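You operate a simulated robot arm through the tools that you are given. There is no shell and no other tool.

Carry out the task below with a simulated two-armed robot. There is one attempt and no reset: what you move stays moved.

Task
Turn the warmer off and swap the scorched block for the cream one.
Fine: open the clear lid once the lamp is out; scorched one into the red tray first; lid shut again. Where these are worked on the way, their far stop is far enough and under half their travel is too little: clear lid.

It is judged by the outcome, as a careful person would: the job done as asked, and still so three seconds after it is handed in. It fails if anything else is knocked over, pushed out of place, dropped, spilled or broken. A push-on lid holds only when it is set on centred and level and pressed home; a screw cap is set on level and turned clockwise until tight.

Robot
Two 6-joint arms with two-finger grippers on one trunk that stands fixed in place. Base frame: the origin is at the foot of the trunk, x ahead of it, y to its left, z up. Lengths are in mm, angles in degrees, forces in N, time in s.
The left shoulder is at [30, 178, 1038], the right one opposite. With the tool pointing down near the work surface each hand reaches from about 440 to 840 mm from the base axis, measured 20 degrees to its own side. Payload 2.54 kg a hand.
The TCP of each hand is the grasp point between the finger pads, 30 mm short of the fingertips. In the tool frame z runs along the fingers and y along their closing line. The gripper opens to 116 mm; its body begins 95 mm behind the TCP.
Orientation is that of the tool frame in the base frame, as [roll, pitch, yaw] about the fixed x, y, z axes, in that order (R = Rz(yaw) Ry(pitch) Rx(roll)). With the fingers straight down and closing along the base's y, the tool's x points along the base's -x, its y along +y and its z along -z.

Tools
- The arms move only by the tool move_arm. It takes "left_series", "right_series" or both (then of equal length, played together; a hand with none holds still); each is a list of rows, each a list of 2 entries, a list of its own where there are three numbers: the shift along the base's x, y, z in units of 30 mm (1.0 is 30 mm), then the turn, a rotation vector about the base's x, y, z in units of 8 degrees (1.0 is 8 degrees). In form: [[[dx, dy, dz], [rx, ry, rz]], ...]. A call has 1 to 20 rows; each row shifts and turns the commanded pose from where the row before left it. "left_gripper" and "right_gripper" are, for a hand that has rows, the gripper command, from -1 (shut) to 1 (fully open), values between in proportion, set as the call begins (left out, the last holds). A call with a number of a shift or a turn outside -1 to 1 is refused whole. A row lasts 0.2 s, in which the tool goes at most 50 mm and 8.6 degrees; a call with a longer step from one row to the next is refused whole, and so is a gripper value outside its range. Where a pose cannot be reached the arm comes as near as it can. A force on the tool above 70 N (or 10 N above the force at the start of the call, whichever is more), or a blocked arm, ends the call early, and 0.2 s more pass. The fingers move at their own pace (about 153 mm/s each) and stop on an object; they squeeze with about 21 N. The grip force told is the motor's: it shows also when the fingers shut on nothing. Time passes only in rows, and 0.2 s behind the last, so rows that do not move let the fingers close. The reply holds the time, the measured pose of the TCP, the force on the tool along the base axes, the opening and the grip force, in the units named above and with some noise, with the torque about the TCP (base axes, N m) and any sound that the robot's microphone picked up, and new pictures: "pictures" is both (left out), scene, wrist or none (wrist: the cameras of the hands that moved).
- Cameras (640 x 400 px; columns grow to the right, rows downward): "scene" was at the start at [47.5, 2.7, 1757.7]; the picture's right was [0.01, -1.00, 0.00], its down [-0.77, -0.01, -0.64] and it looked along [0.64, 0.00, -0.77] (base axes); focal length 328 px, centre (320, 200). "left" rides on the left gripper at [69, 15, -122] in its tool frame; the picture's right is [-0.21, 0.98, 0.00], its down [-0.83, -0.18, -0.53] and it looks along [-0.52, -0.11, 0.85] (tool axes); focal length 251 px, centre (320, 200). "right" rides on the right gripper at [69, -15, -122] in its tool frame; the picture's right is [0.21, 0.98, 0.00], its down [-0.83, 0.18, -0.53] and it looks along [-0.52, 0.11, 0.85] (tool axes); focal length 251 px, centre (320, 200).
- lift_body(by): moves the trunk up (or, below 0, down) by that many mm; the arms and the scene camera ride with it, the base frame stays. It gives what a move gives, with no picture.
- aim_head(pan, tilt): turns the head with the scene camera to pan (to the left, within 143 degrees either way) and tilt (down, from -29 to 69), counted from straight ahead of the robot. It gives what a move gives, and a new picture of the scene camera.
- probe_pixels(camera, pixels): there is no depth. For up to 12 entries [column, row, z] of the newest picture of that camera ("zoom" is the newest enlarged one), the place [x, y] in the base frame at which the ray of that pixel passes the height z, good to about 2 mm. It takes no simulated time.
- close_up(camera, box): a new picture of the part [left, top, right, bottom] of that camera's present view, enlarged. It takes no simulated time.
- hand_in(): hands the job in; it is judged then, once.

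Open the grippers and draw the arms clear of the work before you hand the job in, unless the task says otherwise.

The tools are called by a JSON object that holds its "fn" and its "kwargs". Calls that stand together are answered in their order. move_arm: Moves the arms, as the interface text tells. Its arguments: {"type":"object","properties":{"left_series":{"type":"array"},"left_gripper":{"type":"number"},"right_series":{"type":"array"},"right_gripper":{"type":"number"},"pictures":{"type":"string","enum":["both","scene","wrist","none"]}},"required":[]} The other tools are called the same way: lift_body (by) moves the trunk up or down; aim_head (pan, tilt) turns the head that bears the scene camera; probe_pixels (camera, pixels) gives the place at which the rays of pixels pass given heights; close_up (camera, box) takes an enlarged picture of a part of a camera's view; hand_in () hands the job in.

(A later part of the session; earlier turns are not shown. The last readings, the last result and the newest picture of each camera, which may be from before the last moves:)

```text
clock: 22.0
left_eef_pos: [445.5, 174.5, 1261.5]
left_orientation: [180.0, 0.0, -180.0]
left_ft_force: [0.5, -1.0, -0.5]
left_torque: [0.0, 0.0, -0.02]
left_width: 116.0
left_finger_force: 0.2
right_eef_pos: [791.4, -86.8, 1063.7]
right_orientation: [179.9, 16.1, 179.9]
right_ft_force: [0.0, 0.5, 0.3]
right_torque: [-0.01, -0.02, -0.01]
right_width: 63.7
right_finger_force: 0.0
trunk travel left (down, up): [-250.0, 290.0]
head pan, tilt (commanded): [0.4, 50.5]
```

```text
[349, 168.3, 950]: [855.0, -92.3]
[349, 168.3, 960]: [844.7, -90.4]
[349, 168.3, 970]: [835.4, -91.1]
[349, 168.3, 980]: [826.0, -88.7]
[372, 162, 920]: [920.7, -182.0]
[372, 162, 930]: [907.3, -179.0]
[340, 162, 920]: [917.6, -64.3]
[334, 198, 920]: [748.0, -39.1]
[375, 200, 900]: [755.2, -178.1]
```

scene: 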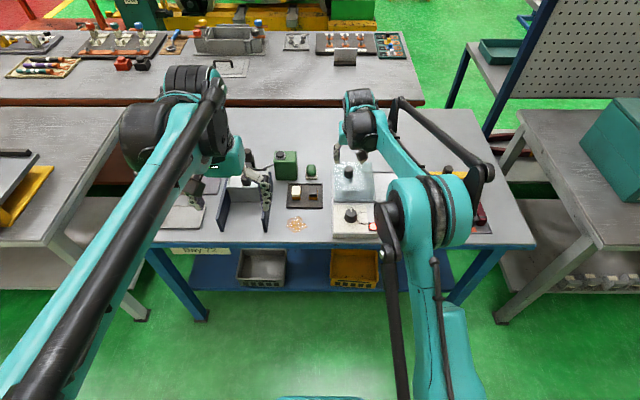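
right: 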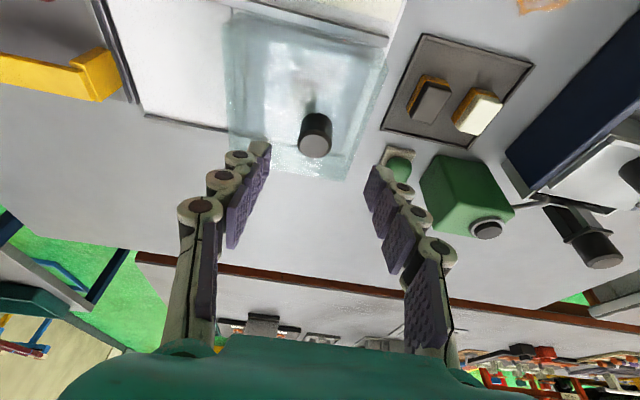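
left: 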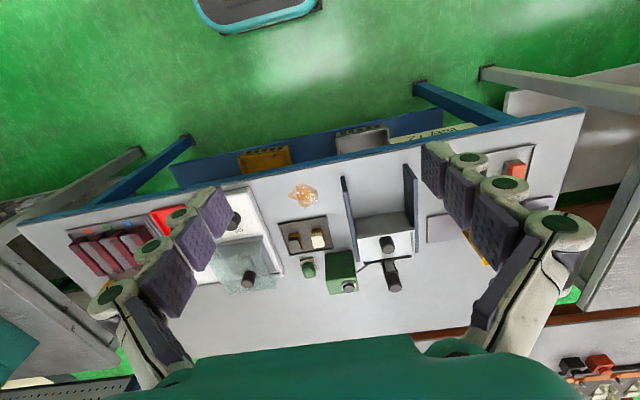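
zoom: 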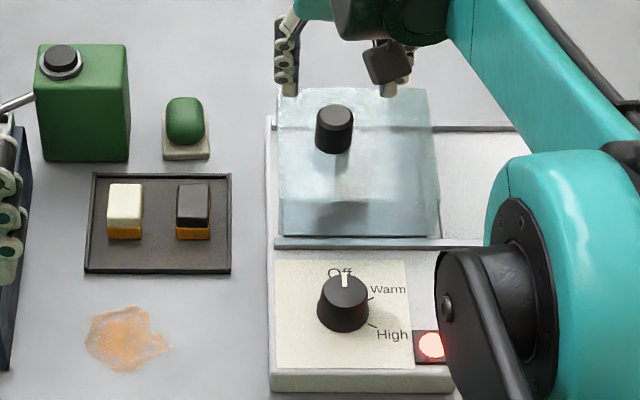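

Lid knob is at about (827,-90), spanning z≈940–975. The lamp is still lit, so I wait a further 4 s and look again.

{"fn": "move_arm", "kwargs": {"right_series": [[[0, 0, 0], [0, 0, 0]], [[0, 0, 0], [0, 0, 0]], [[0, 0, 0], [0, 0, 0]], [[0, 0, 0], [0, 0, 0]], [[0, 0, 0], [0, 0, 0]], [[0, 0, 0], [0, 0, 0]], [[0, 0, 0], [0, 0, 0]], [[0, 0, 0], [0, 0, 0]], [[0, 0, 0], [0, 0, 0]], [[0, 0, 0], [0, 0, 0]], [[0, 0, 0], [0, 0, 0]], [[0, 0, 0], [0, 0, 0]], [[0, 0, 0], [0, 0, 0]], [[0, 0, 0], [0, 0, 0]], [[0, 0, 0], [0, 0, 0]], [[0, 0, 0], [0, 0, 0]], [[0, 0, 0], [0, 0, 0]], [[0, 0, 0], [0, 0, 0]], [[0, 0, 0], [0, 0, 0]], [[0, 0, 0], [0, 0, 0]]], "pictures": "scene"}}

{"fn": "close_up", "kwargs": {"camera": "scene", "box": [330, 200, 390, 240]}}

```text
clock: 26.2
left_eef_pos: [446.9, 174.0, 1260.8]
left_orientation: [180.0, 0.0, -180.0]
left_ft_force: [0.5, -0.4, -0.2]
left_torque: [0.03, -0.03, -0.03]
left_width: 116.0
left_finger_force: 0.0
right_eef_pos: [790.1, -87.5, 1063.1]
right_orientation: [-179.9, 16.0, 180.0]
right_ft_force: [-0.1, -0.5, -0.2]
right_torque: [-0.01, -0.04, 0.01]
right_width: 63.8
right_finger_force: 0.0
trunk travel left (down, up): [-250.0, 290.0]
head pan, tilt (commanded): [0.4, 50.5]
```

scene: 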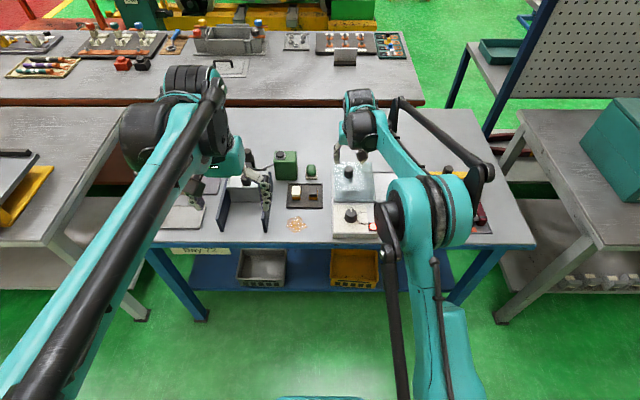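

```text
10.00 times, centred on (360, 220) of scene
```

zoom: 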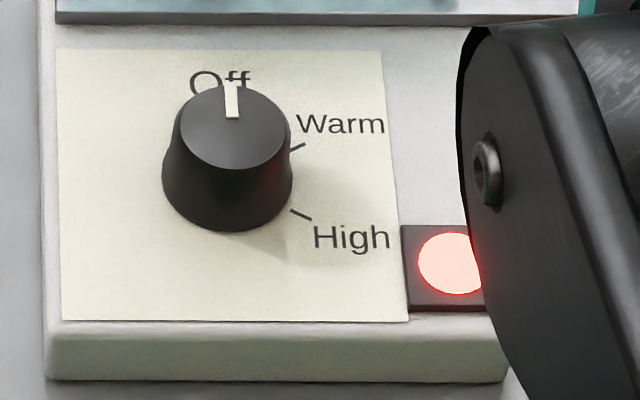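

The lamp is still glowing about 12 s after reaching Off. I use the time to bring the left hand over for a view of the dark tray and blocks, staying high.

{"fn": "move_arm", "kwargs": {"left_series": [[[0.97, -0.27, -0.75], [0, 0, 0]], [[0.97, -0.27, -0.75], [0, 0, 0]], [[0.97, -0.27, -0.75], [0, 0, 0]], [[0.97, -0.27, -0.75], [0, 0, 0]], [[0.97, -0.27, -0.75], [0, 0, 0]], [[0.97, -0.27, -0.75], [0, 0, 0]], [[0.97, -0.27, -0.6], [0, 0, 0]], [[0.5, -0.27, -0.5], [0, 0, 0]], [[0, 0, 0], [0, 0, 0]]], "pictures": "both"}}

{"fn": "close_up", "kwargs": {"camera": "left", "box": [180, 60, 460, 260]}}

{"fn": "close_up", "kwargs": {"camera": "scene", "box": [330, 200, 390, 240]}}

```text
clock: 28.2
left_eef_pos: [664.4, 110.5, 1093.4]
left_orientation: [179.9, 0.0, 179.9]
left_ft_force: [0.3, 0.1, 0.6]
left_torque: [0.01, 0.01, -0.02]
left_width: 116.2
left_finger_force: 0.1
right_eef_pos: [790.5, -86.6, 1064.1]
right_orientation: [179.9, 16.0, -180.0]
right_ft_force: [0.3, 0.0, -0.8]
right_torque: [-0.04, 0.02, -0.02]
right_width: 63.7
right_finger_force: 0.2
trunk travel left (down, up): [-250.0, 290.0]
head pan, tilt (commanded): [0.4, 50.5]
```

scene: 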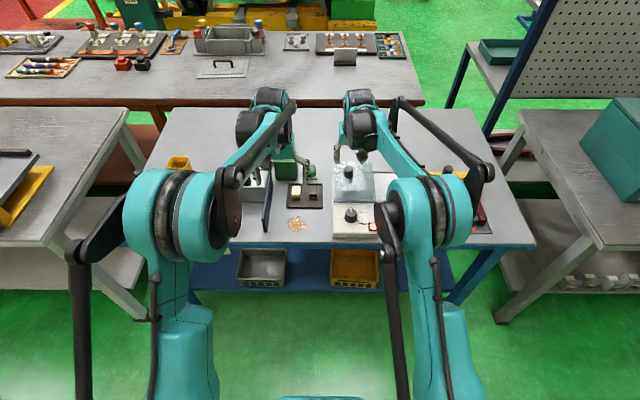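
left: 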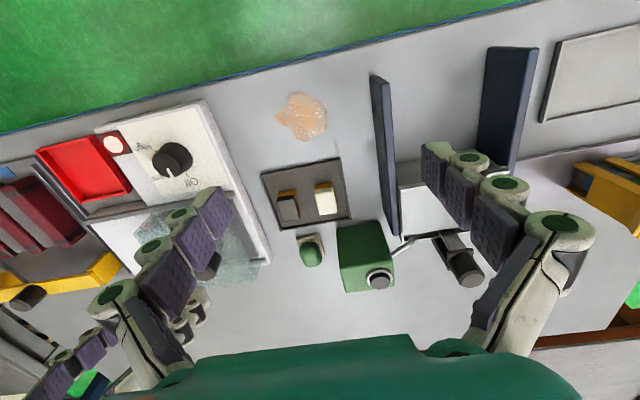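

```text
2.00 times, centred on (320, 160) of left
```

zoom: 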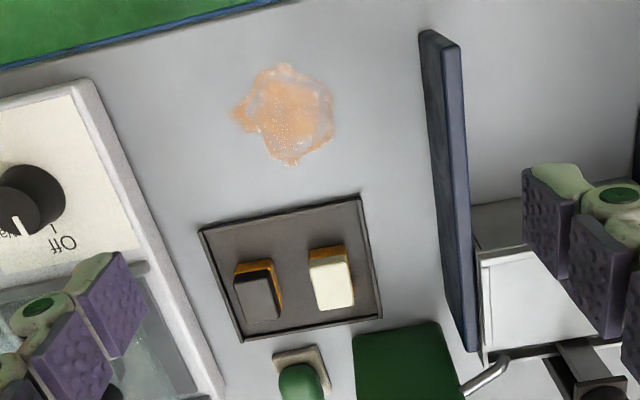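

```text
10.00 times, centred on (360, 220) of scene
```

zoom: 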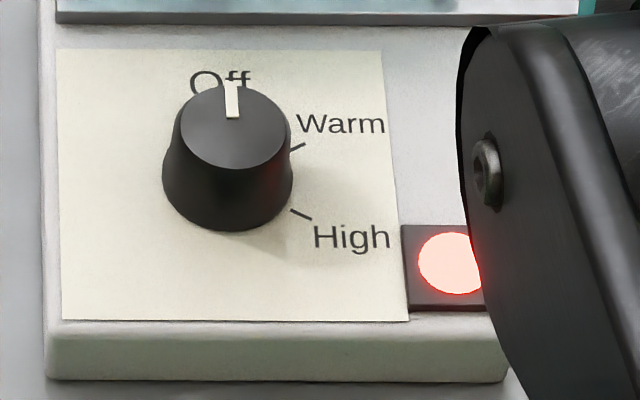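

Both blocks are visible in the left view (cream top at (325,202), dark top at (288,208)). I probe their positions from both cameras.

{"fn": "probe_pixels", "kwargs": {"camera": "left", "pixels": [[325.5, 202, 870], [325.5, 202, 880], [325.5, 202, 890], [325.5, 202, 900], [288.5, 208.5, 880], [288.5, 208.5, 890], [315, 193, 885], [334, 190, 885], [337, 212, 885], [319, 215, 885], [341, 158, 855], [260, 175, 855]]}}

{"fn": "probe_pixels", "kwargs": {"camera": "scene", "pixels": [[296.3, 190, 870], [296.3, 190, 880], [296.3, 190, 890], [296.3, 190, 900], [313.3, 190, 880], [313.3, 190, 890], [296.3, 199, 860], [291.8, 195, 885], [300.8, 186, 885]]}}

```text
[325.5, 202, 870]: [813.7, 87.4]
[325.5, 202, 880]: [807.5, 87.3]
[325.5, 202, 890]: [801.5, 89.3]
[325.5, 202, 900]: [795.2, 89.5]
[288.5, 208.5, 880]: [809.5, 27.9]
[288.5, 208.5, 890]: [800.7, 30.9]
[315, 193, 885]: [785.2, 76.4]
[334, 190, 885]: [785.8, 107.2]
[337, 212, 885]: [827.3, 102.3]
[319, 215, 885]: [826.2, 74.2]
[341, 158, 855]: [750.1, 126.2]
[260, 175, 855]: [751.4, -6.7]
```

```text
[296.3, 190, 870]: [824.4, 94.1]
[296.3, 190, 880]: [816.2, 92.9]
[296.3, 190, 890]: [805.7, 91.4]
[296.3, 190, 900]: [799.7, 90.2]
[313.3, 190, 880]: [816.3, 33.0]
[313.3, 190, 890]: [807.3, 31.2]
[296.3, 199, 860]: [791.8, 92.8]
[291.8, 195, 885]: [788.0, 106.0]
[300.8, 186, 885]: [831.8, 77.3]
```

Cream block ≈ (801,90), top z≈893, about 28 mm wide in y and 41 mm in x; dark block ≈ (802,31). I wait another 4 s for the lamp.

{"fn": "move_arm", "kwargs": {"right_series": [[[0, 0, 0], [0, 0, 0]], [[0, 0, 0], [0, 0, 0]], [[0, 0, 0], [0, 0, 0]], [[0, 0, 0], [0, 0, 0]], [[0, 0, 0], [0, 0, 0]], [[0, 0, 0], [0, 0, 0]], [[0, 0, 0], [0, 0, 0]], [[0, 0, 0], [0, 0, 0]], [[0, 0, 0], [0, 0, 0]], [[0, 0, 0], [0, 0, 0]], [[0, 0, 0], [0, 0, 0]], [[0, 0, 0], [0, 0, 0]], [[0, 0, 0], [0, 0, 0]], [[0, 0, 0], [0, 0, 0]], [[0, 0, 0], [0, 0, 0]], [[0, 0, 0], [0, 0, 0]], [[0, 0, 0], [0, 0, 0]], [[0, 0, 0], [0, 0, 0]], [[0, 0, 0], [0, 0, 0]], [[0, 0, 0], [0, 0, 0]]], "pictures": "none"}}

{"fn": "close_up", "kwargs": {"camera": "scene", "box": [330, 200, 390, 240]}}

{"fn": "close_up", "kwargs": {"camera": "left", "box": [60, 100, 260, 280]}}

```text
clock: 32.4
left_eef_pos: [664.5, 110.6, 1092.2]
left_orientation: [-180.0, 0.0, -180.0]
left_ft_force: [-0.8, 0.2, -0.1]
left_torque: [-0.02, -0.03, 0.0]
left_width: 116.0
left_finger_force: 0.0
right_eef_pos: [790.7, -86.8, 1064.1]
right_orientation: [-179.9, 15.9, -179.9]
right_ft_force: [0.6, -0.1, -1.1]
right_torque: [0.03, -0.02, 0.02]
right_width: 63.4
right_finger_force: 0.1
trunk travel left (down, up): [-250.0, 290.0]
head pan, tilt (commanded): [0.4, 50.5]
```

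```text
10.00 times, centred on (360, 220) of scene
```

zoom: 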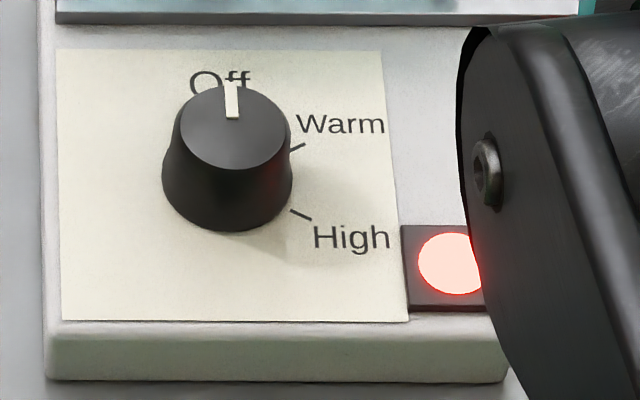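

```text
2.22 times, centred on (160, 190) of left
```

zoom: 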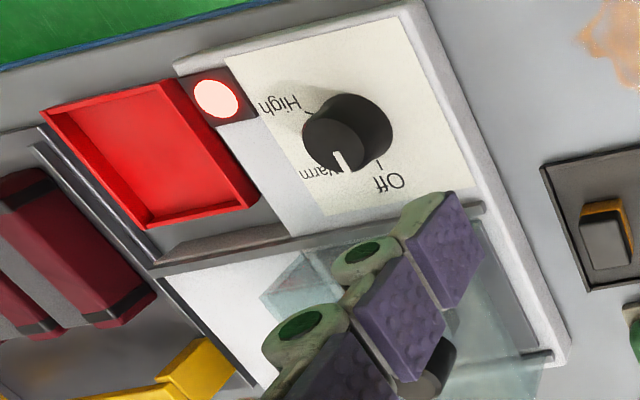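

From the left camera both the Off tick (380,163) and the pointer (337,152)→(345,172) are visible. I probe to check whether the pointer truly reaches Off.

{"fn": "probe_pixels", "kwargs": {"camera": "zoom", "pixels": [[378, 160, 882], [380, 166, 882], [335, 143, 925], [345, 173, 925], [337, 153, 925], [310, 107, 882], [218, 98, 885]]}}

{"fn": "close_up", "kwargs": {"camera": "left", "box": [140, 125, 215, 195]}}

```text
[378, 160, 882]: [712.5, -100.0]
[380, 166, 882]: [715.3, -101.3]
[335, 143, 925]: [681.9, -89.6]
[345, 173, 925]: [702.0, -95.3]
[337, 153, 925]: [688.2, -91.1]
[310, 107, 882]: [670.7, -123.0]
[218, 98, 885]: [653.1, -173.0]
```

```text
5.71 times, centred on (178, 160) of left
```

zoom: 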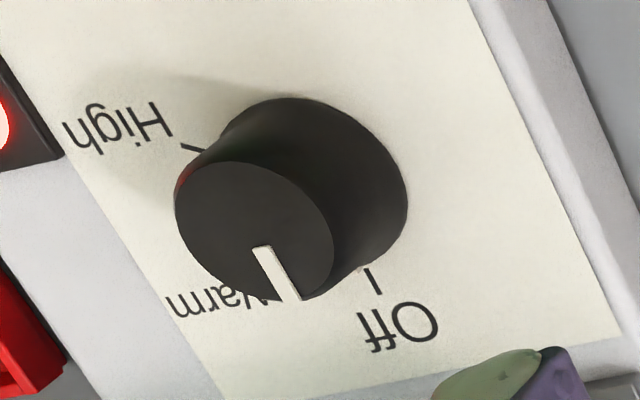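

The pointer's dot at (366,268) lines up with the Off tick (370,285), so the knob is at Off and the lamp simply has a delay. I keep waiting.

{"fn": "move_arm", "kwargs": {"right_series": [[[0, 0, 0], [0, 0, 0]], [[0, 0, 0], [0, 0, 0]], [[0, 0, 0], [0, 0, 0]], [[0, 0, 0], [0, 0, 0]], [[0, 0, 0], [0, 0, 0]], [[0, 0, 0], [0, 0, 0]], [[0, 0, 0], [0, 0, 0]], [[0, 0, 0], [0, 0, 0]], [[0, 0, 0], [0, 0, 0]], [[0, 0, 0], [0, 0, 0]], [[0, 0, 0], [0, 0, 0]], [[0, 0, 0], [0, 0, 0]], [[0, 0, 0], [0, 0, 0]], [[0, 0, 0], [0, 0, 0]], [[0, 0, 0], [0, 0, 0]], [[0, 0, 0], [0, 0, 0]], [[0, 0, 0], [0, 0, 0]], [[0, 0, 0], [0, 0, 0]], [[0, 0, 0], [0, 0, 0]], [[0, 0, 0], [0, 0, 0]]], "pictures": "none"}}

{"fn": "move_arm", "kwargs": {"right_series": [[[0, 0, 0], [0, 0, 0]], [[0, 0, 0], [0, 0, 0]], [[0, 0, 0], [0, 0, 0]], [[0, 0, 0], [0, 0, 0]], [[0, 0, 0], [0, 0, 0]], [[0, 0, 0], [0, 0, 0]], [[0, 0, 0], [0, 0, 0]], [[0, 0, 0], [0, 0, 0]], [[0, 0, 0], [0, 0, 0]], [[0, 0, 0], [0, 0, 0]], [[0, 0, 0], [0, 0, 0]], [[0, 0, 0], [0, 0, 0]], [[0, 0, 0], [0, 0, 0]], [[0, 0, 0], [0, 0, 0]], [[0, 0, 0], [0, 0, 0]], [[0, 0, 0], [0, 0, 0]], [[0, 0, 0], [0, 0, 0]], [[0, 0, 0], [0, 0, 0]], [[0, 0, 0], [0, 0, 0]], [[0, 0, 0], [0, 0, 0]]], "pictures": "none"}}

{"fn": "close_up", "kwargs": {"camera": "scene", "box": [330, 200, 390, 240]}}

```text
clock: 36.6
left_eef_pos: [663.7, 111.0, 1093.7]
left_orientation: [179.9, 0.0, -179.9]
left_ft_force: [-0.3, 0.1, -0.3]
left_torque: [0.01, -0.02, 0.03]
left_width: 115.9
left_finger_force: 0.1
right_eef_pos: [791.0, -87.4, 1063.6]
right_orientation: [180.0, 16.0, 180.0]
right_ft_force: [0.9, 0.3, 0.9]
right_torque: [0.0, 0.01, -0.03]
right_width: 63.5
right_finger_force: 0.1
trunk travel left (down, up): [-250.0, 290.0]
head pan, tilt (commanded): [0.4, 50.5]
```

```text
clock: 40.8
left_eef_pos: [665.7, 110.6, 1092.5]
left_orientation: [-180.0, 0.0, -180.0]
left_ft_force: [-0.1, -0.5, -0.3]
left_torque: [0.0, 0.0, 0.03]
left_width: 115.7
left_finger_force: 0.0
right_eef_pos: [791.0, -88.8, 1065.3]
right_orientation: [-179.9, 16.1, 180.0]
right_ft_force: [0.8, 0.9, 0.5]
right_torque: [0.02, 0.01, -0.02]
right_width: 63.7
right_finger_force: 0.0
trunk travel left (down, up): [-250.0, 290.0]
head pan, tilt (commanded): [0.4, 50.5]
```

```text
10.00 times, centred on (360, 220) of scene
```

zoom: 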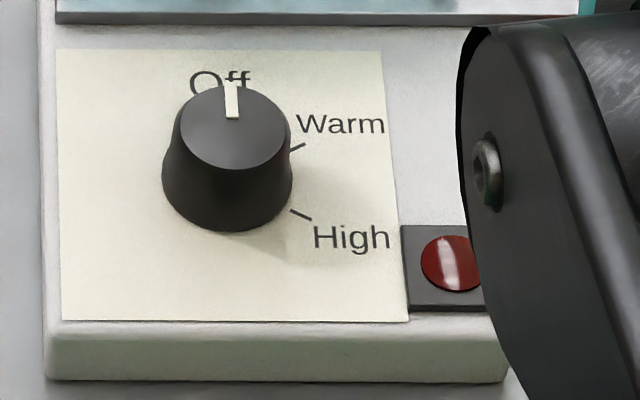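

The lamp is now out. I move the right hand over the lid knob (827,-90) at z≈1040 and check alignment.

{"fn": "move_arm", "kwargs": {"right_series": [[[0.61, -0.02, -0.4], [0, 0, 0]], [[0.61, -0.02, -0.4], [0, 0, 0]], [[0, 0, 0], [0, 0, 0]]], "pictures": "both"}}

{"fn": "close_up", "kwargs": {"camera": "right", "box": [220, 60, 420, 210]}}

```text
clock: 41.6
left_eef_pos: [665.5, 111.1, 1092.2]
left_orientation: [-179.9, 0.0, 180.0]
left_ft_force: [0.1, -0.6, -0.3]
left_torque: [0.03, -0.01, 0.0]
left_width: 116.0
left_finger_force: 0.0
right_eef_pos: [829.2, -90.1, 1040.8]
right_orientation: [180.0, 16.1, -180.0]
right_ft_force: [-0.1, 0.0, -0.3]
right_torque: [0.01, -0.02, 0.0]
right_width: 63.7
right_finger_force: 0.0
trunk travel left (down, up): [-250.0, 290.0]
head pan, tilt (commanded): [0.4, 50.5]
```

scene: 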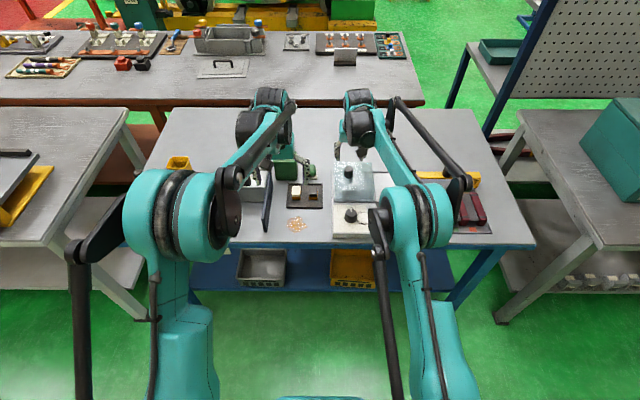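
right: 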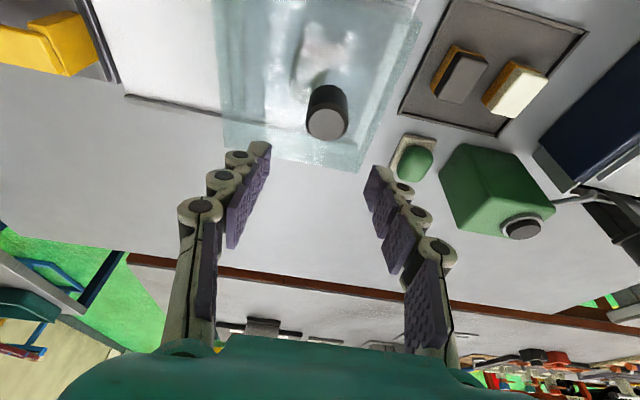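

```text
2.67 times, centred on (320, 135) of right
```

zoom: 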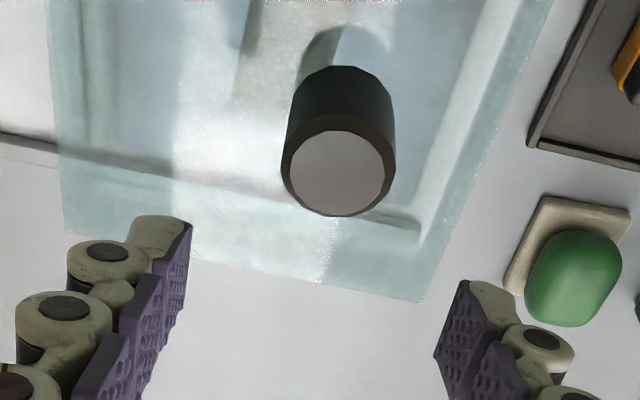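

The hand reached (829,-90,1041). I probe the knob top at zoom (340,172) to refine its position.

{"fn": "probe_pixels", "kwargs": {"camera": "zoom", "pixels": [[340, 172, 960], [340, 172, 970], [340, 172, 975], [340, 172, 980], [340, 90, 935], [340, 90, 940], [288, 165, 970], [392, 165, 970]]}}

```text
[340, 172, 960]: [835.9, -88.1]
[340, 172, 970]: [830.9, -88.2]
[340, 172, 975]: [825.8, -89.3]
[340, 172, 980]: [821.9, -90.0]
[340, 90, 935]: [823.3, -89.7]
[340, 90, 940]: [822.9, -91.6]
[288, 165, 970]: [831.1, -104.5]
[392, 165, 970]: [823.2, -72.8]
```

Knob confirmed at (827,-89), ~30 mm diameter. I descend straight to z≈976 around it.

{"fn": "move_arm", "kwargs": {"right_series": [[[-0.1, 0.02, -0.72], [0, 0, 0]], [[0, 0, -0.72], [0, 0, 0]], [[0, 0, -0.72], [0, 0, 0]], [[0, 0, 0], [0, 0, 0]]], "pictures": "wrist"}}

{"fn": "close_up", "kwargs": {"camera": "right", "box": [220, 100, 420, 230]}}

```text
clock: 42.6
left_eef_pos: [663.2, 111.0, 1092.5]
left_orientation: [180.0, 0.0, -180.0]
left_ft_force: [0.1, 1.0, 0.9]
left_torque: [0.01, 0.01, -0.01]
left_width: 116.0
left_finger_force: 0.3
right_eef_pos: [824.6, -91.2, 975.1]
right_orientation: [180.0, 16.2, -179.9]
right_ft_force: [3.0, -0.2, 6.9]
right_torque: [0.05, -0.02, -0.02]
right_width: 64.3
right_finger_force: 1.0
trunk travel left (down, up): [-250.0, 290.0]
head pan, tilt (commanded): [0.4, 50.5]
```

right: 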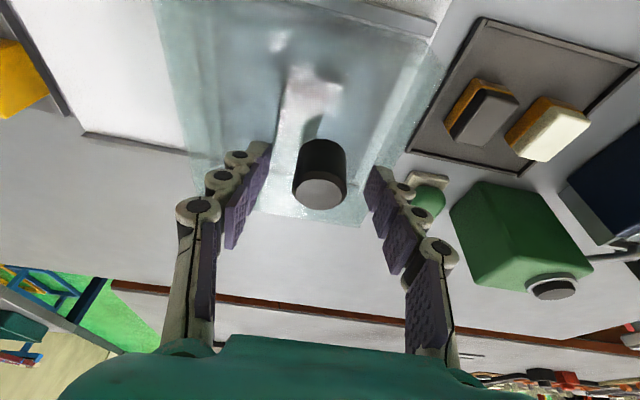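

```text
3.08 times, centred on (320, 165) of right
```

zoom: 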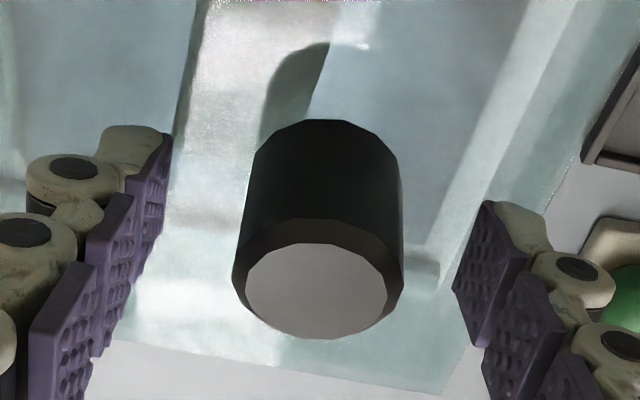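

A 7 N upward force shows the fingertips touch the lid's top, so I raise 5 mm and then close on the knob.

{"fn": "move_arm", "kwargs": {"right_series": [[[0, 0, 0.17], [0, 0, 0]], [[0, 0, 0], [0, 0, 0]]], "pictures": "none"}}

{"fn": "move_arm", "kwargs": {"right_series": [[[0, 0, 0], [0, 0, 0]], [[0, 0, 0], [0, 0, 0]], [[0, 0, 0], [0, 0, 0]]], "right_gripper": -1, "pictures": "wrist"}}

```text
clock: 43.2
left_eef_pos: [665.5, 110.2, 1094.2]
left_orientation: [180.0, 0.0, 180.0]
left_ft_force: [-0.3, -0.3, 0.3]
left_torque: [0.04, 0.01, -0.03]
left_width: 115.8
left_finger_force: 0.1
right_eef_pos: [824.4, -89.6, 979.6]
right_orientation: [179.9, 16.0, -180.0]
right_ft_force: [-0.2, 0.5, -0.8]
right_torque: [0.02, 0.03, -0.01]
right_width: 63.6
right_finger_force: 0.2
trunk travel left (down, up): [-250.0, 290.0]
head pan, tilt (commanded): [0.4, 50.5]
```

```text
clock: 44.0
left_eef_pos: [664.5, 110.4, 1093.7]
left_orientation: [179.9, 0.0, 180.0]
left_ft_force: [0.9, 0.1, 1.2]
left_torque: [0.0, -0.02, -0.02]
left_width: 115.9
left_finger_force: 0.1
right_eef_pos: [824.7, -89.7, 980.5]
right_orientation: [-179.9, 15.9, -180.0]
right_ft_force: [-0.2, -2.9, 2.8]
right_torque: [-0.14, 0.06, -0.05]
right_width: 31.2
right_finger_force: 44.7
trunk travel left (down, up): [-250.0, 290.0]
head pan, tilt (commanded): [0.4, 50.5]
```

right: 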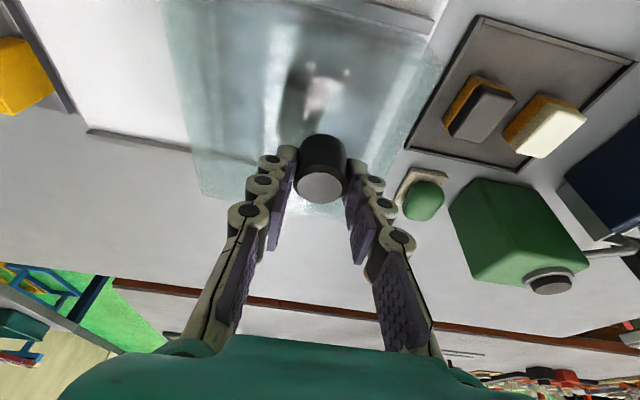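

The lid knob is gripped at 31 mm. I slide it in -y in small rows and watch the force.

{"fn": "move_arm", "kwargs": {"right_series": [[[0, -0.3, 0], [0, 0, 0]], [[0, -0.5, 0], [0, 0, 0]], [[0, -0.5, 0], [0, 0, 0]], [[0, -0.5, 0], [0, 0, 0]]], "pictures": "both"}}

```text
clock: 45.0
left_eef_pos: [664.7, 109.5, 1093.5]
left_orientation: [180.0, 0.0, 180.0]
left_ft_force: [-0.4, 0.1, 0.0]
left_torque: [-0.01, -0.01, -0.01]
left_width: 116.2
left_finger_force: 0.0
right_eef_pos: [823.2, -143.1, 981.6]
right_orientation: [-180.0, 16.0, 179.9]
right_ft_force: [3.7, -0.7, 3.8]
right_torque: [0.08, -1.3, 0.03]
right_width: 30.9
right_finger_force: 44.9
trunk travel left (down, up): [-250.0, 290.0]
head pan, tilt (commanded): [0.4, 50.5]
```

scene: 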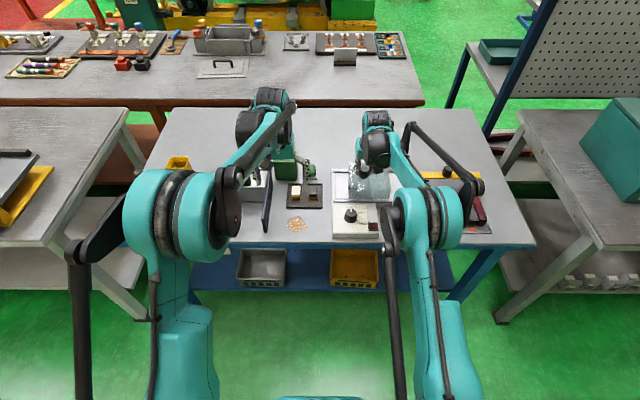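
right: 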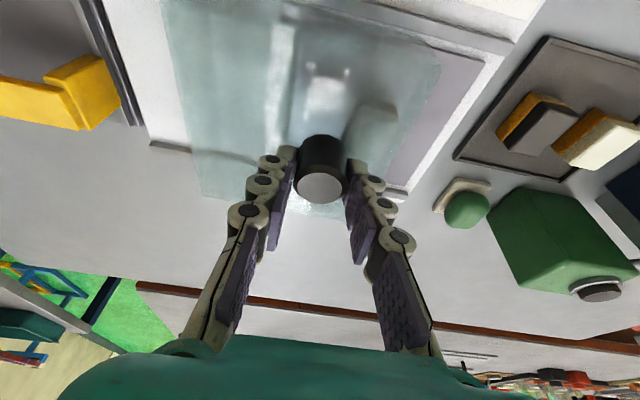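

The lid slides freely. I continue in -y in small rows until the far stop.

{"fn": "move_arm", "kwargs": {"right_series": [[[0, -0.5, 0], [0, 0, 0]], [[0, -0.5, 0], [0, 0, 0]], [[0, -0.4, 0], [0, 0, 0]], [[0, -0.3, 0], [0, 0, 0]]], "pictures": "wrist"}}

```text
clock: 46.0
left_eef_pos: [665.1, 110.7, 1093.2]
left_orientation: [179.9, 0.0, -179.9]
left_ft_force: [0.4, -0.2, -0.4]
left_torque: [0.0, -0.04, 0.02]
left_width: 116.1
left_finger_force: 0.0
right_eef_pos: [823.3, -193.7, 979.8]
right_orientation: [-179.9, 15.9, -180.0]
right_ft_force: [-9.4, 2.1, -13.3]
right_torque: [-0.02, -0.36, 0.07]
right_width: 31.4
right_finger_force: 45.8
trunk travel left (down, up): [-250.0, 290.0]
head pan, tilt (commanded): [0.4, 50.5]
```

right: 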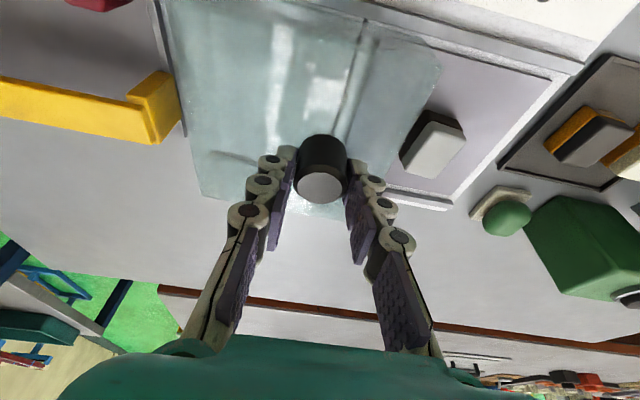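

The block in the well is now uncovered at (432,145). I continue sliding toward the far stop with small steps.

{"fn": "move_arm", "kwargs": {"right_series": [[[0, -0.3, 0], [0, 0, 0]], [[0, -0.3, 0], [0, 0, 0]], [[0, -0.3, 0], [0, 0, 0]], [[0, -0.3, 0], [0, 0, 0]], [[0, -0.3, 0], [0, 0, 0]], [[0, -0.3, 0], [0, 0, 0]]], "pictures": "both"}}

```text
clock: 47.2
left_eef_pos: [666.2, 108.4, 1094.3]
left_orientation: [-179.8, -0.1, 179.7]
left_ft_force: [-0.3, -1.6, 0.8]
left_torque: [0.14, -0.03, 0.0]
left_width: 116.1
left_finger_force: 0.0
right_eef_pos: [825.2, -215.3, 981.1]
right_orientation: [178.4, 15.9, -179.4]
right_ft_force: [8.4, 45.8, 1.7]
right_torque: [0.61, 0.28, -0.06]
right_width: 31.3
right_finger_force: 44.6
trunk travel left (down, up): [-250.0, 290.0]
head pan, tilt (commanded): [0.4, 50.5]
stopped in row 5 (right hand): the force on the tool passed its limit at 74 N (the readings are from after the stop); the commanded pose is now the measured one
```

scene: 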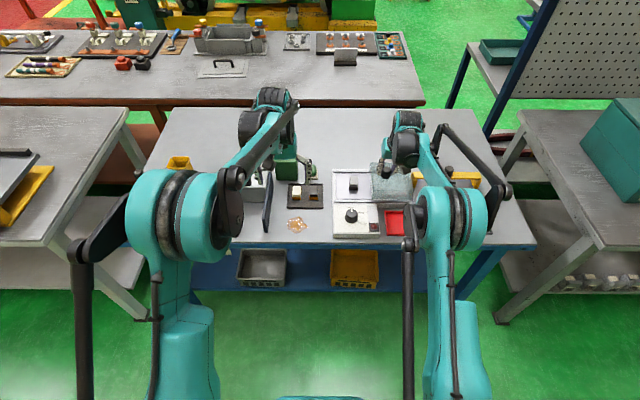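
right: 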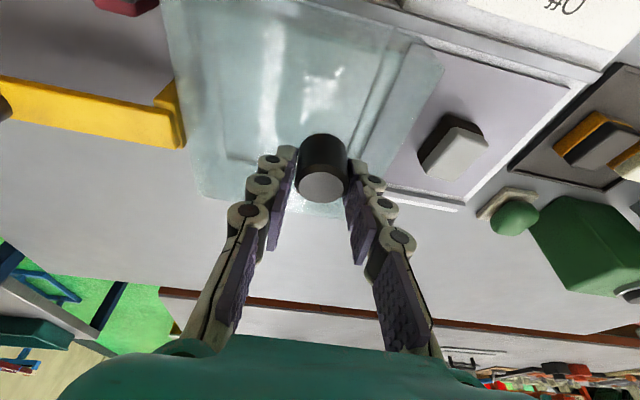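

The far stop is reached (knob at y≈-215, 125 mm travel). I release the knob and raise the hand.

{"fn": "move_arm", "kwargs": {"right_series": [[[0, 0, 0], [0, 0, 0]], [[0, 0, 0], [0, 0, 0]]], "right_gripper": 0.1, "pictures": "none"}}

{"fn": "move_arm", "kwargs": {"right_series": [[[0, 0, 0.8], [0.2, 0, 0]], [[0, 0, 1], [0, 0, 0]], [[-0.5, 0, 1], [0, 0, 0]], [[-0.8, 0, 0.3], [0, 0, 0]], [[0, 0, 0], [0, 0, 0]]], "pictures": "both"}}

{"fn": "close_up", "kwargs": {"camera": "scene", "box": [270, 140, 430, 240]}}

{"fn": "close_up", "kwargs": {"camera": "left", "box": [40, 100, 280, 280]}}

```text
clock: 47.8
left_eef_pos: [665.4, 110.7, 1092.7]
left_orientation: [179.9, 0.0, 179.9]
left_ft_force: [0.5, 0.3, 0.4]
left_torque: [0.03, 0.05, 0.0]
left_width: 115.8
left_finger_force: 0.1
right_eef_pos: [823.2, -223.3, 980.0]
right_orientation: [179.1, 15.8, -179.6]
right_ft_force: [-0.7, 0.6, 0.5]
right_torque: [-0.03, -0.02, 0.01]
right_width: 63.9
right_finger_force: 0.0
trunk travel left (down, up): [-250.0, 290.0]
head pan, tilt (commanded): [0.4, 50.5]
```

```text
clock: 49.0
left_eef_pos: [666.0, 108.9, 1092.5]
left_orientation: [-179.9, 0.0, 179.8]
left_ft_force: [-0.2, -0.7, -0.5]
left_torque: [0.04, 0.01, 0.0]
left_width: 115.9
left_finger_force: 0.1
right_eef_pos: [783.6, -226.2, 1070.1]
right_orientation: [177.4, 15.7, 179.9]
right_ft_force: [0.8, 0.5, -0.5]
right_torque: [0.02, 0.0, -0.03]
right_width: 63.7
right_finger_force: 0.0
trunk travel left (down, up): [-250.0, 290.0]
head pan, tilt (commanded): [0.4, 50.5]
```

scene: 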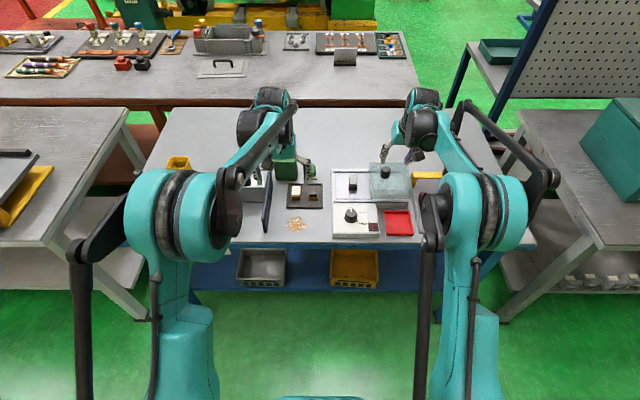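
right: 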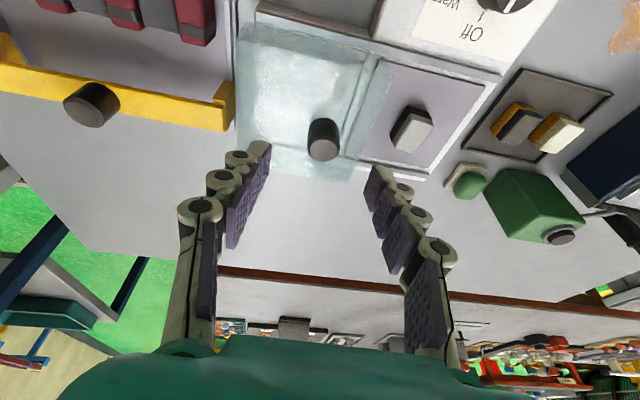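

```text
4.00 times, centred on (350, 190) of scene
```

zoom: 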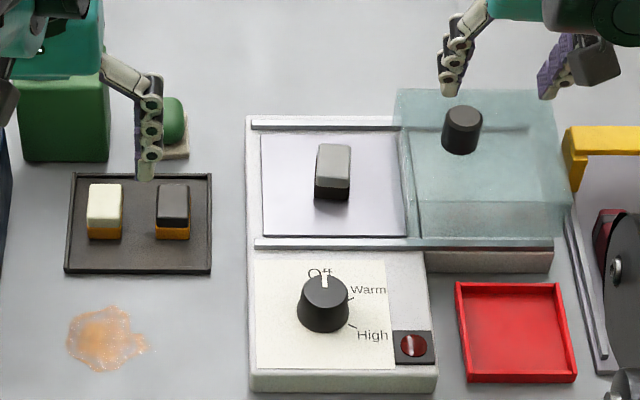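

```text
2.22 times, centred on (160, 190) of left
```

zoom: 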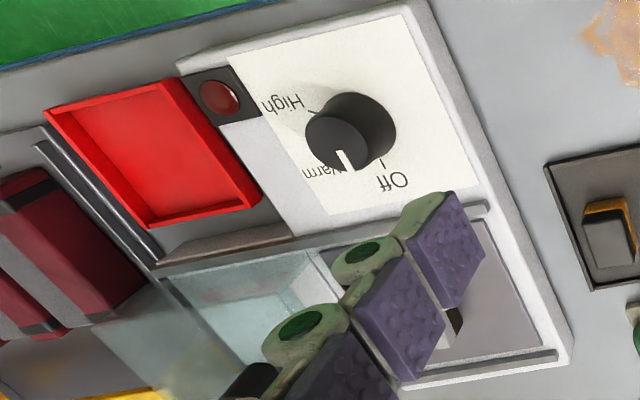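

The well is open with a light-grey-topped, black-based (scorched) block at scene zoom (333,170). I straighten the hand's small roll error while moving back above the well, then locate the block precisely.

{"fn": "move_arm", "kwargs": {"right_series": [[[-0.2, 0.9, 0.1], [-0.17, 0, 0]], [[-0.2, 0.9, 0.1], [-0.16, 0, 0]], [[-0.2, 0.9, 0.1], [0, 0, 0]], [[-0.2, 0.9, 0], [0, 0, 0]], [[0, 0, 0], [0, 0, 0]]], "pictures": "wrist"}}

{"fn": "close_up", "kwargs": {"camera": "right", "box": [260, 40, 440, 160]}}

```text
clock: 50.2
left_eef_pos: [664.7, 107.9, 1093.5]
left_orientation: [179.9, 0.1, 179.9]
left_ft_force: [-0.4, 0.2, -0.4]
left_torque: [0.02, 0.03, -0.02]
left_width: 116.0
left_finger_force: 0.0
right_eef_pos: [760.2, -120.1, 1082.9]
right_orientation: [-179.9, 15.8, -179.5]
right_ft_force: [0.3, -0.4, -0.1]
right_torque: [-0.02, -0.01, -0.03]
right_width: 63.8
right_finger_force: 0.0
trunk travel left (down, up): [-250.0, 290.0]
head pan, tilt (commanded): [0.4, 50.5]
```

right: 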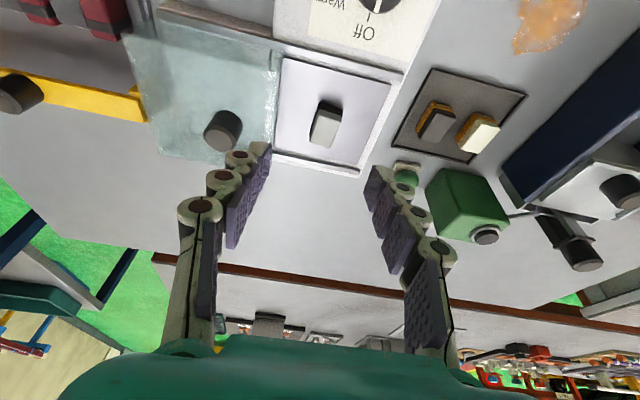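

```text
3.33 times, centred on (350, 100) of right
```

zoom: 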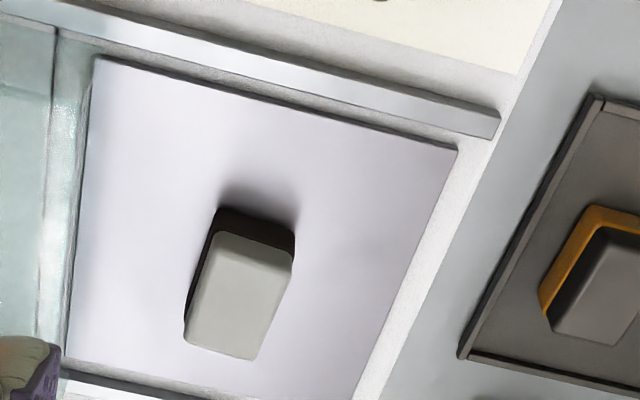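

The block stands on the plate at zoom (240,295). I probe its top corners from both cameras to get height and yaw.

{"fn": "probe_pixels", "kwargs": {"camera": "zoom", "pixels": [[215, 234, 930], [293, 255, 930], [260, 360, 930], [184, 344, 930], [238, 298, 920], [238, 298, 930], [238, 298, 940], [97, 57, 890], [458, 150, 890], [62, 360, 890], [490, 135, 890]]}}

{"fn": "probe_pixels", "kwargs": {"camera": "scene", "pixels": [[349.8, 175.8, 930], [358, 176.5, 930], [357.3, 185.5, 930], [348.8, 185, 930], [353.5, 180.7, 920], [353.5, 180.7, 930], [353.5, 180.7, 940], [353, 190, 890], [335.5, 199, 890], [371, 199, 890], [335.5, 173.5, 890], [371, 174, 890]]}}

```text
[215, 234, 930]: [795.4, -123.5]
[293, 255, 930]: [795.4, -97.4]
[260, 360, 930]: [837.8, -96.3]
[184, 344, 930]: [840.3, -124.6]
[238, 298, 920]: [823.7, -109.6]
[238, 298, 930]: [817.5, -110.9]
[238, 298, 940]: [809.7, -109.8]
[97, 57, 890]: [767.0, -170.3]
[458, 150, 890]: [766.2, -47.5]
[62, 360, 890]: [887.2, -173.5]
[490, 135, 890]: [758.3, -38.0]
```

```text
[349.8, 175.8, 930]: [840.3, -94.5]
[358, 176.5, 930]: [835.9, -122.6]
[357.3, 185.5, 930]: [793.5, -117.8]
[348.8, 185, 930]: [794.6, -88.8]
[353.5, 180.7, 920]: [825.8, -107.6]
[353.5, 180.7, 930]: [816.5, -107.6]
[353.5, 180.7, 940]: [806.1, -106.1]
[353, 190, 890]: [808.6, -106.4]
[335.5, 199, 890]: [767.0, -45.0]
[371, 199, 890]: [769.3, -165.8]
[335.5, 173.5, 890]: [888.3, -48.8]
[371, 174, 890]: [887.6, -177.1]
```

Block top is about (820,-109) at z≈923, axis-aligned, 28 mm wide in y. I check where the opened lid's near edge lies for finger clearance.

{"fn": "probe_pixels", "kwargs": {"camera": "zoom", "pixels": [[88, 100, 890], [88, 100, 943], [70, 280, 890], [70, 280, 943], [48, 200, 943], [45, 340, 943]]}}

{"fn": "close_up", "kwargs": {"camera": "right", "box": [130, 0, 370, 180]}}

{"fn": "close_up", "kwargs": {"camera": "scene", "box": [330, 155, 410, 205]}}

```text
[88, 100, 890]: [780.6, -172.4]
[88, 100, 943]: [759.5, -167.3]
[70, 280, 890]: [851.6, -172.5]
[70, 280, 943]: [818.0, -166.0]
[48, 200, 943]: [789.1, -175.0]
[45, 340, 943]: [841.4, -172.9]
```

```text
2.22 times, centred on (250, 90) of right
```

zoom: 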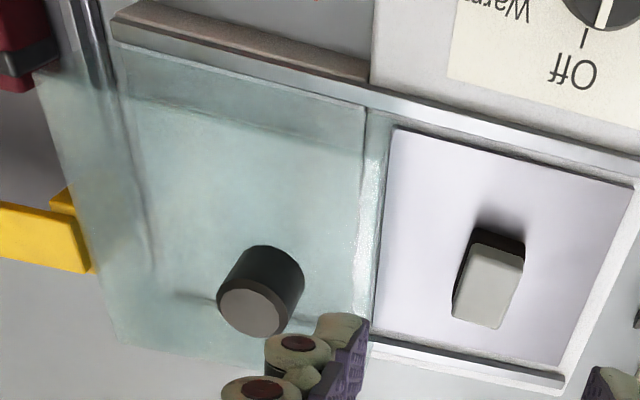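

```text
8.00 times, centred on (370, 180) of scene
```

zoom: 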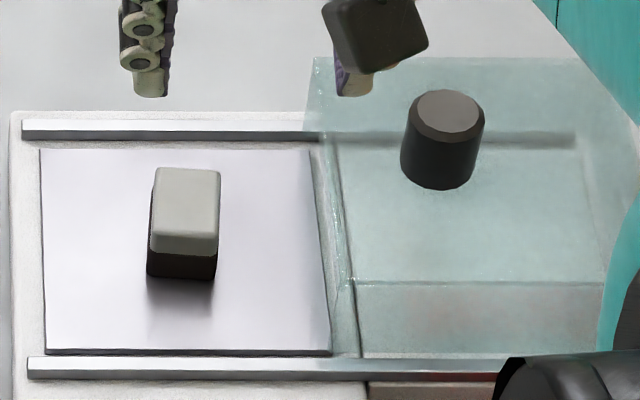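

The lid edge lies at y≈-166, leaving enough clearance with a 44 mm opening. I move above the block at (816,-109,1000) with the gripper at 44 mm.

{"fn": "move_arm", "kwargs": {"right_series": [[[0.62, 0.12, -0.92], [0, 0, -0.06]], [[0.62, 0.12, -0.92], [0, 0, 0]], [[0.62, 0.12, -0.92], [0, 0, 0]], [[0, 0, 0], [0, 0, 0]]], "right_gripper": -0.24, "pictures": "both"}}

{"fn": "close_up", "kwargs": {"camera": "right", "box": [220, 80, 420, 220]}}

```text
clock: 51.2
left_eef_pos: [664.0, 107.5, 1094.4]
left_orientation: [-179.9, 0.0, 179.8]
left_ft_force: [0.6, -0.3, -0.4]
left_torque: [0.01, -0.05, 0.01]
left_width: 116.0
left_finger_force: 0.1
right_eef_pos: [814.8, -108.5, 1002.0]
right_orientation: [-179.9, 15.9, -179.9]
right_ft_force: [-1.0, 0.4, 0.3]
right_torque: [-0.01, -0.02, 0.0]
right_width: 44.3
right_finger_force: 0.0
trunk travel left (down, up): [-250.0, 290.0]
head pan, tilt (commanded): [0.4, 50.5]
```

scene: 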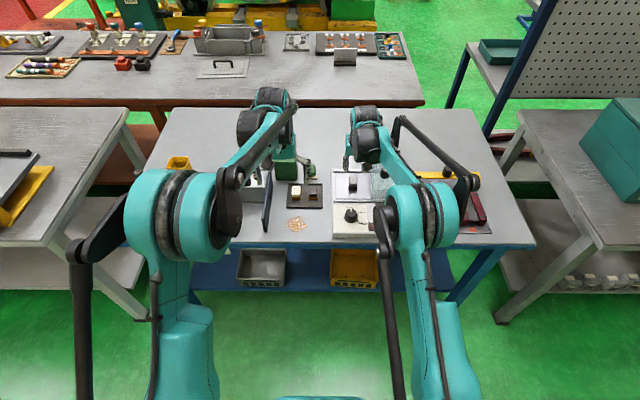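
right: 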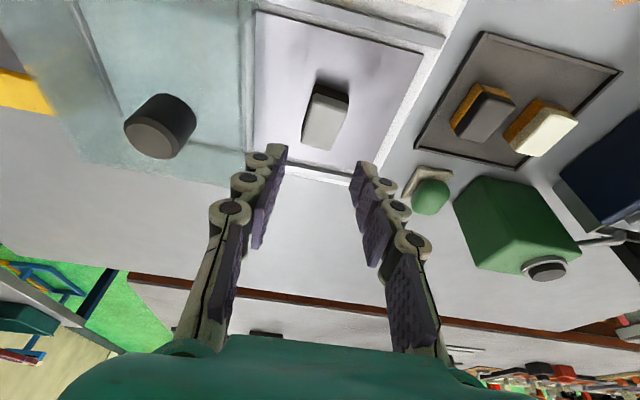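

```text
2.86 times, centred on (320, 150) of right
```

zoom: 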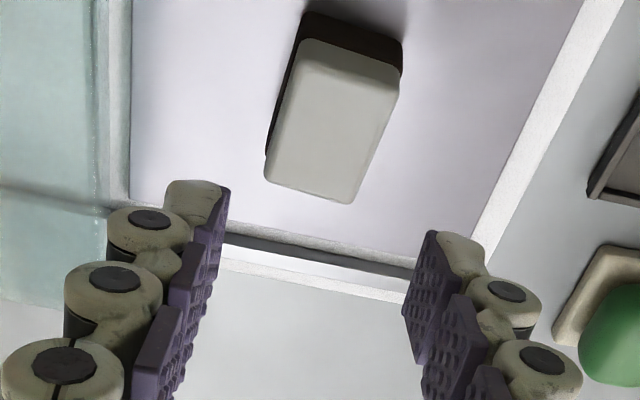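

The block is ahead between the fingers at zoom (330,120). I re-probe its corners from this closer view.

{"fn": "probe_pixels", "kwargs": {"camera": "zoom", "pixels": [[303, 40, 925], [400, 68, 925], [352, 203, 925], [266, 180, 925], [332, 122, 915], [332, 122, 925], [332, 122, 935], [100, 120, 943], [120, 120, 943]]}}

```text
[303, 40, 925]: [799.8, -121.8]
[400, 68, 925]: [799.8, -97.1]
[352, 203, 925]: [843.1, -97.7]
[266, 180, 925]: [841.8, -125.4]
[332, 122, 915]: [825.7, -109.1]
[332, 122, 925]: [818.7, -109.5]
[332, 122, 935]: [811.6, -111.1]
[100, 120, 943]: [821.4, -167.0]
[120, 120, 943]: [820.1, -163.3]
```

Block center ≈ (820,-110). I descend to z≈921 with a small correction.

{"fn": "move_arm", "kwargs": {"right_series": [[[0.05, -0.05, -0.67], [0, 0, 0]], [[0, 0, -0.67], [0, 0, 0]], [[0, 0, -0.67], [0, 0, 0]], [[0, 0, -0.66], [0, 0, 0]], [[0, 0, 0], [0, 0, 0]]], "pictures": "wrist"}}

{"fn": "close_up", "kwargs": {"camera": "right", "box": [220, 80, 420, 220]}}

```text
clock: 52.4
left_eef_pos: [661.9, 109.7, 1095.8]
left_orientation: [-179.9, 0.3, 179.9]
left_ft_force: [-0.6, -0.4, -0.4]
left_torque: [0.01, -0.06, -0.01]
left_width: 115.9
left_finger_force: 0.0
right_eef_pos: [818.4, -107.7, 925.7]
right_orientation: [-179.9, 16.3, -179.8]
right_ft_force: [13.4, 0.7, 32.4]
right_torque: [0.25, -0.38, -0.03]
right_width: 46.6
right_finger_force: 2.0
trunk travel left (down, up): [-250.0, 290.0]
head pan, tilt (commanded): [0.4, 50.5]
```

right: 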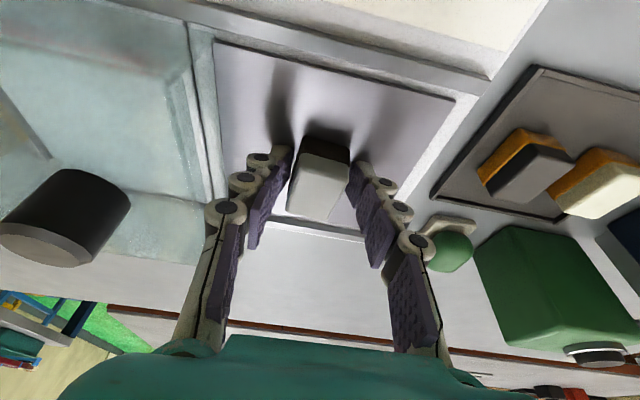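

```text
2.86 times, centred on (320, 150) of right
```

zoom: 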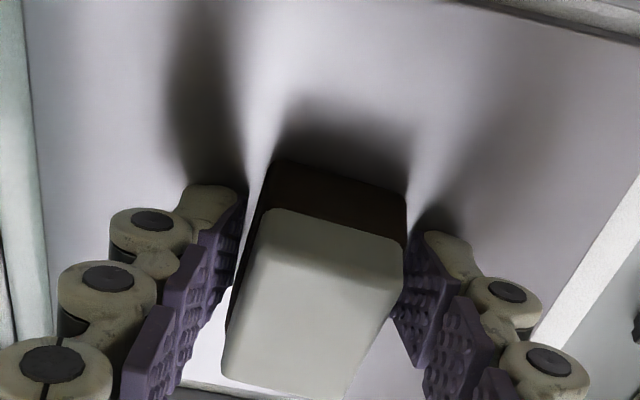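

32 N upward shows the fingertips press on the plate (so plate z≈893). I raise 10 mm and re-check the alignment before gripping.

{"fn": "move_arm", "kwargs": {"right_series": [[[0, 0, 0.35], [0, 0, 0]], [[0, 0, 0], [0, 0, 0]]], "pictures": "wrist"}}

{"fn": "close_up", "kwargs": {"camera": "right", "box": [220, 80, 420, 220]}}

```text
clock: 53.0
left_eef_pos: [664.2, 107.9, 1093.7]
left_orientation: [179.9, 0.0, 179.8]
left_ft_force: [0.1, 1.0, 0.7]
left_torque: [-0.03, -0.02, 0.02]
left_width: 115.8
left_finger_force: 0.1
right_eef_pos: [816.8, -108.4, 930.3]
right_orientation: [-179.9, 15.8, -180.0]
right_ft_force: [0.3, 0.4, 0.2]
right_torque: [-0.01, -0.02, -0.01]
right_width: 44.4
right_finger_force: 0.1
trunk travel left (down, up): [-250.0, 290.0]
head pan, tilt (commanded): [0.4, 50.5]
```

right: 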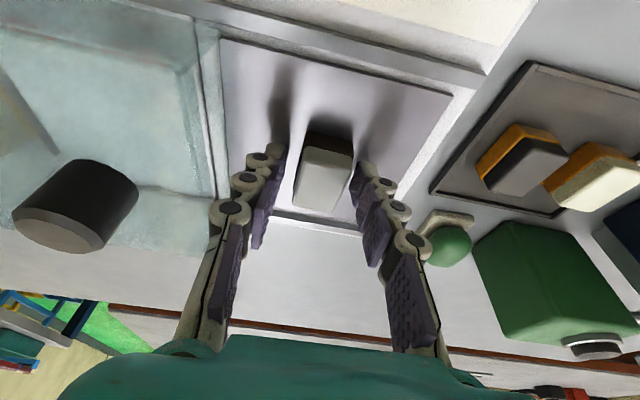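

```text
2.86 times, centred on (320, 150) of right
```

zoom: 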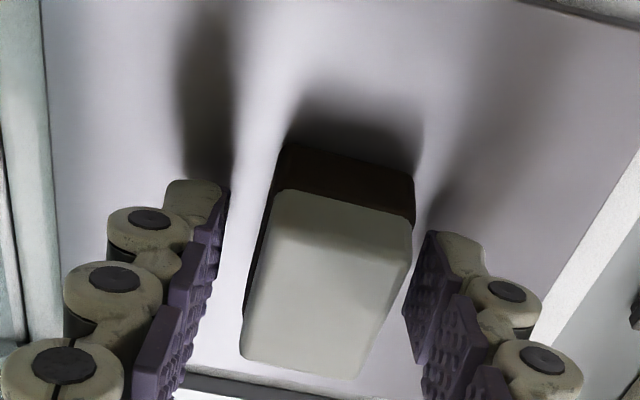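

{"fn": "probe_pixels", "kwargs": {"camera": "zoom", "pixels": [[278, 192, 925], [411, 230, 925], [360, 378, 925], [241, 355, 925], [278, 192, 935], [411, 230, 935], [360, 378, 935], [241, 355, 935], [285, 145, 893], [415, 178, 893]]}}

```text
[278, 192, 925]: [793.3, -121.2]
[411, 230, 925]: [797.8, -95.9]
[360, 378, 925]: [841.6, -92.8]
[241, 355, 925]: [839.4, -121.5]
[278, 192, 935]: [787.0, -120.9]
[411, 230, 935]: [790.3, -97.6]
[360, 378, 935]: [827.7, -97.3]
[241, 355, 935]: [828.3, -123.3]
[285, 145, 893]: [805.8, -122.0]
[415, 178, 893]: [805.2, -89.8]
```

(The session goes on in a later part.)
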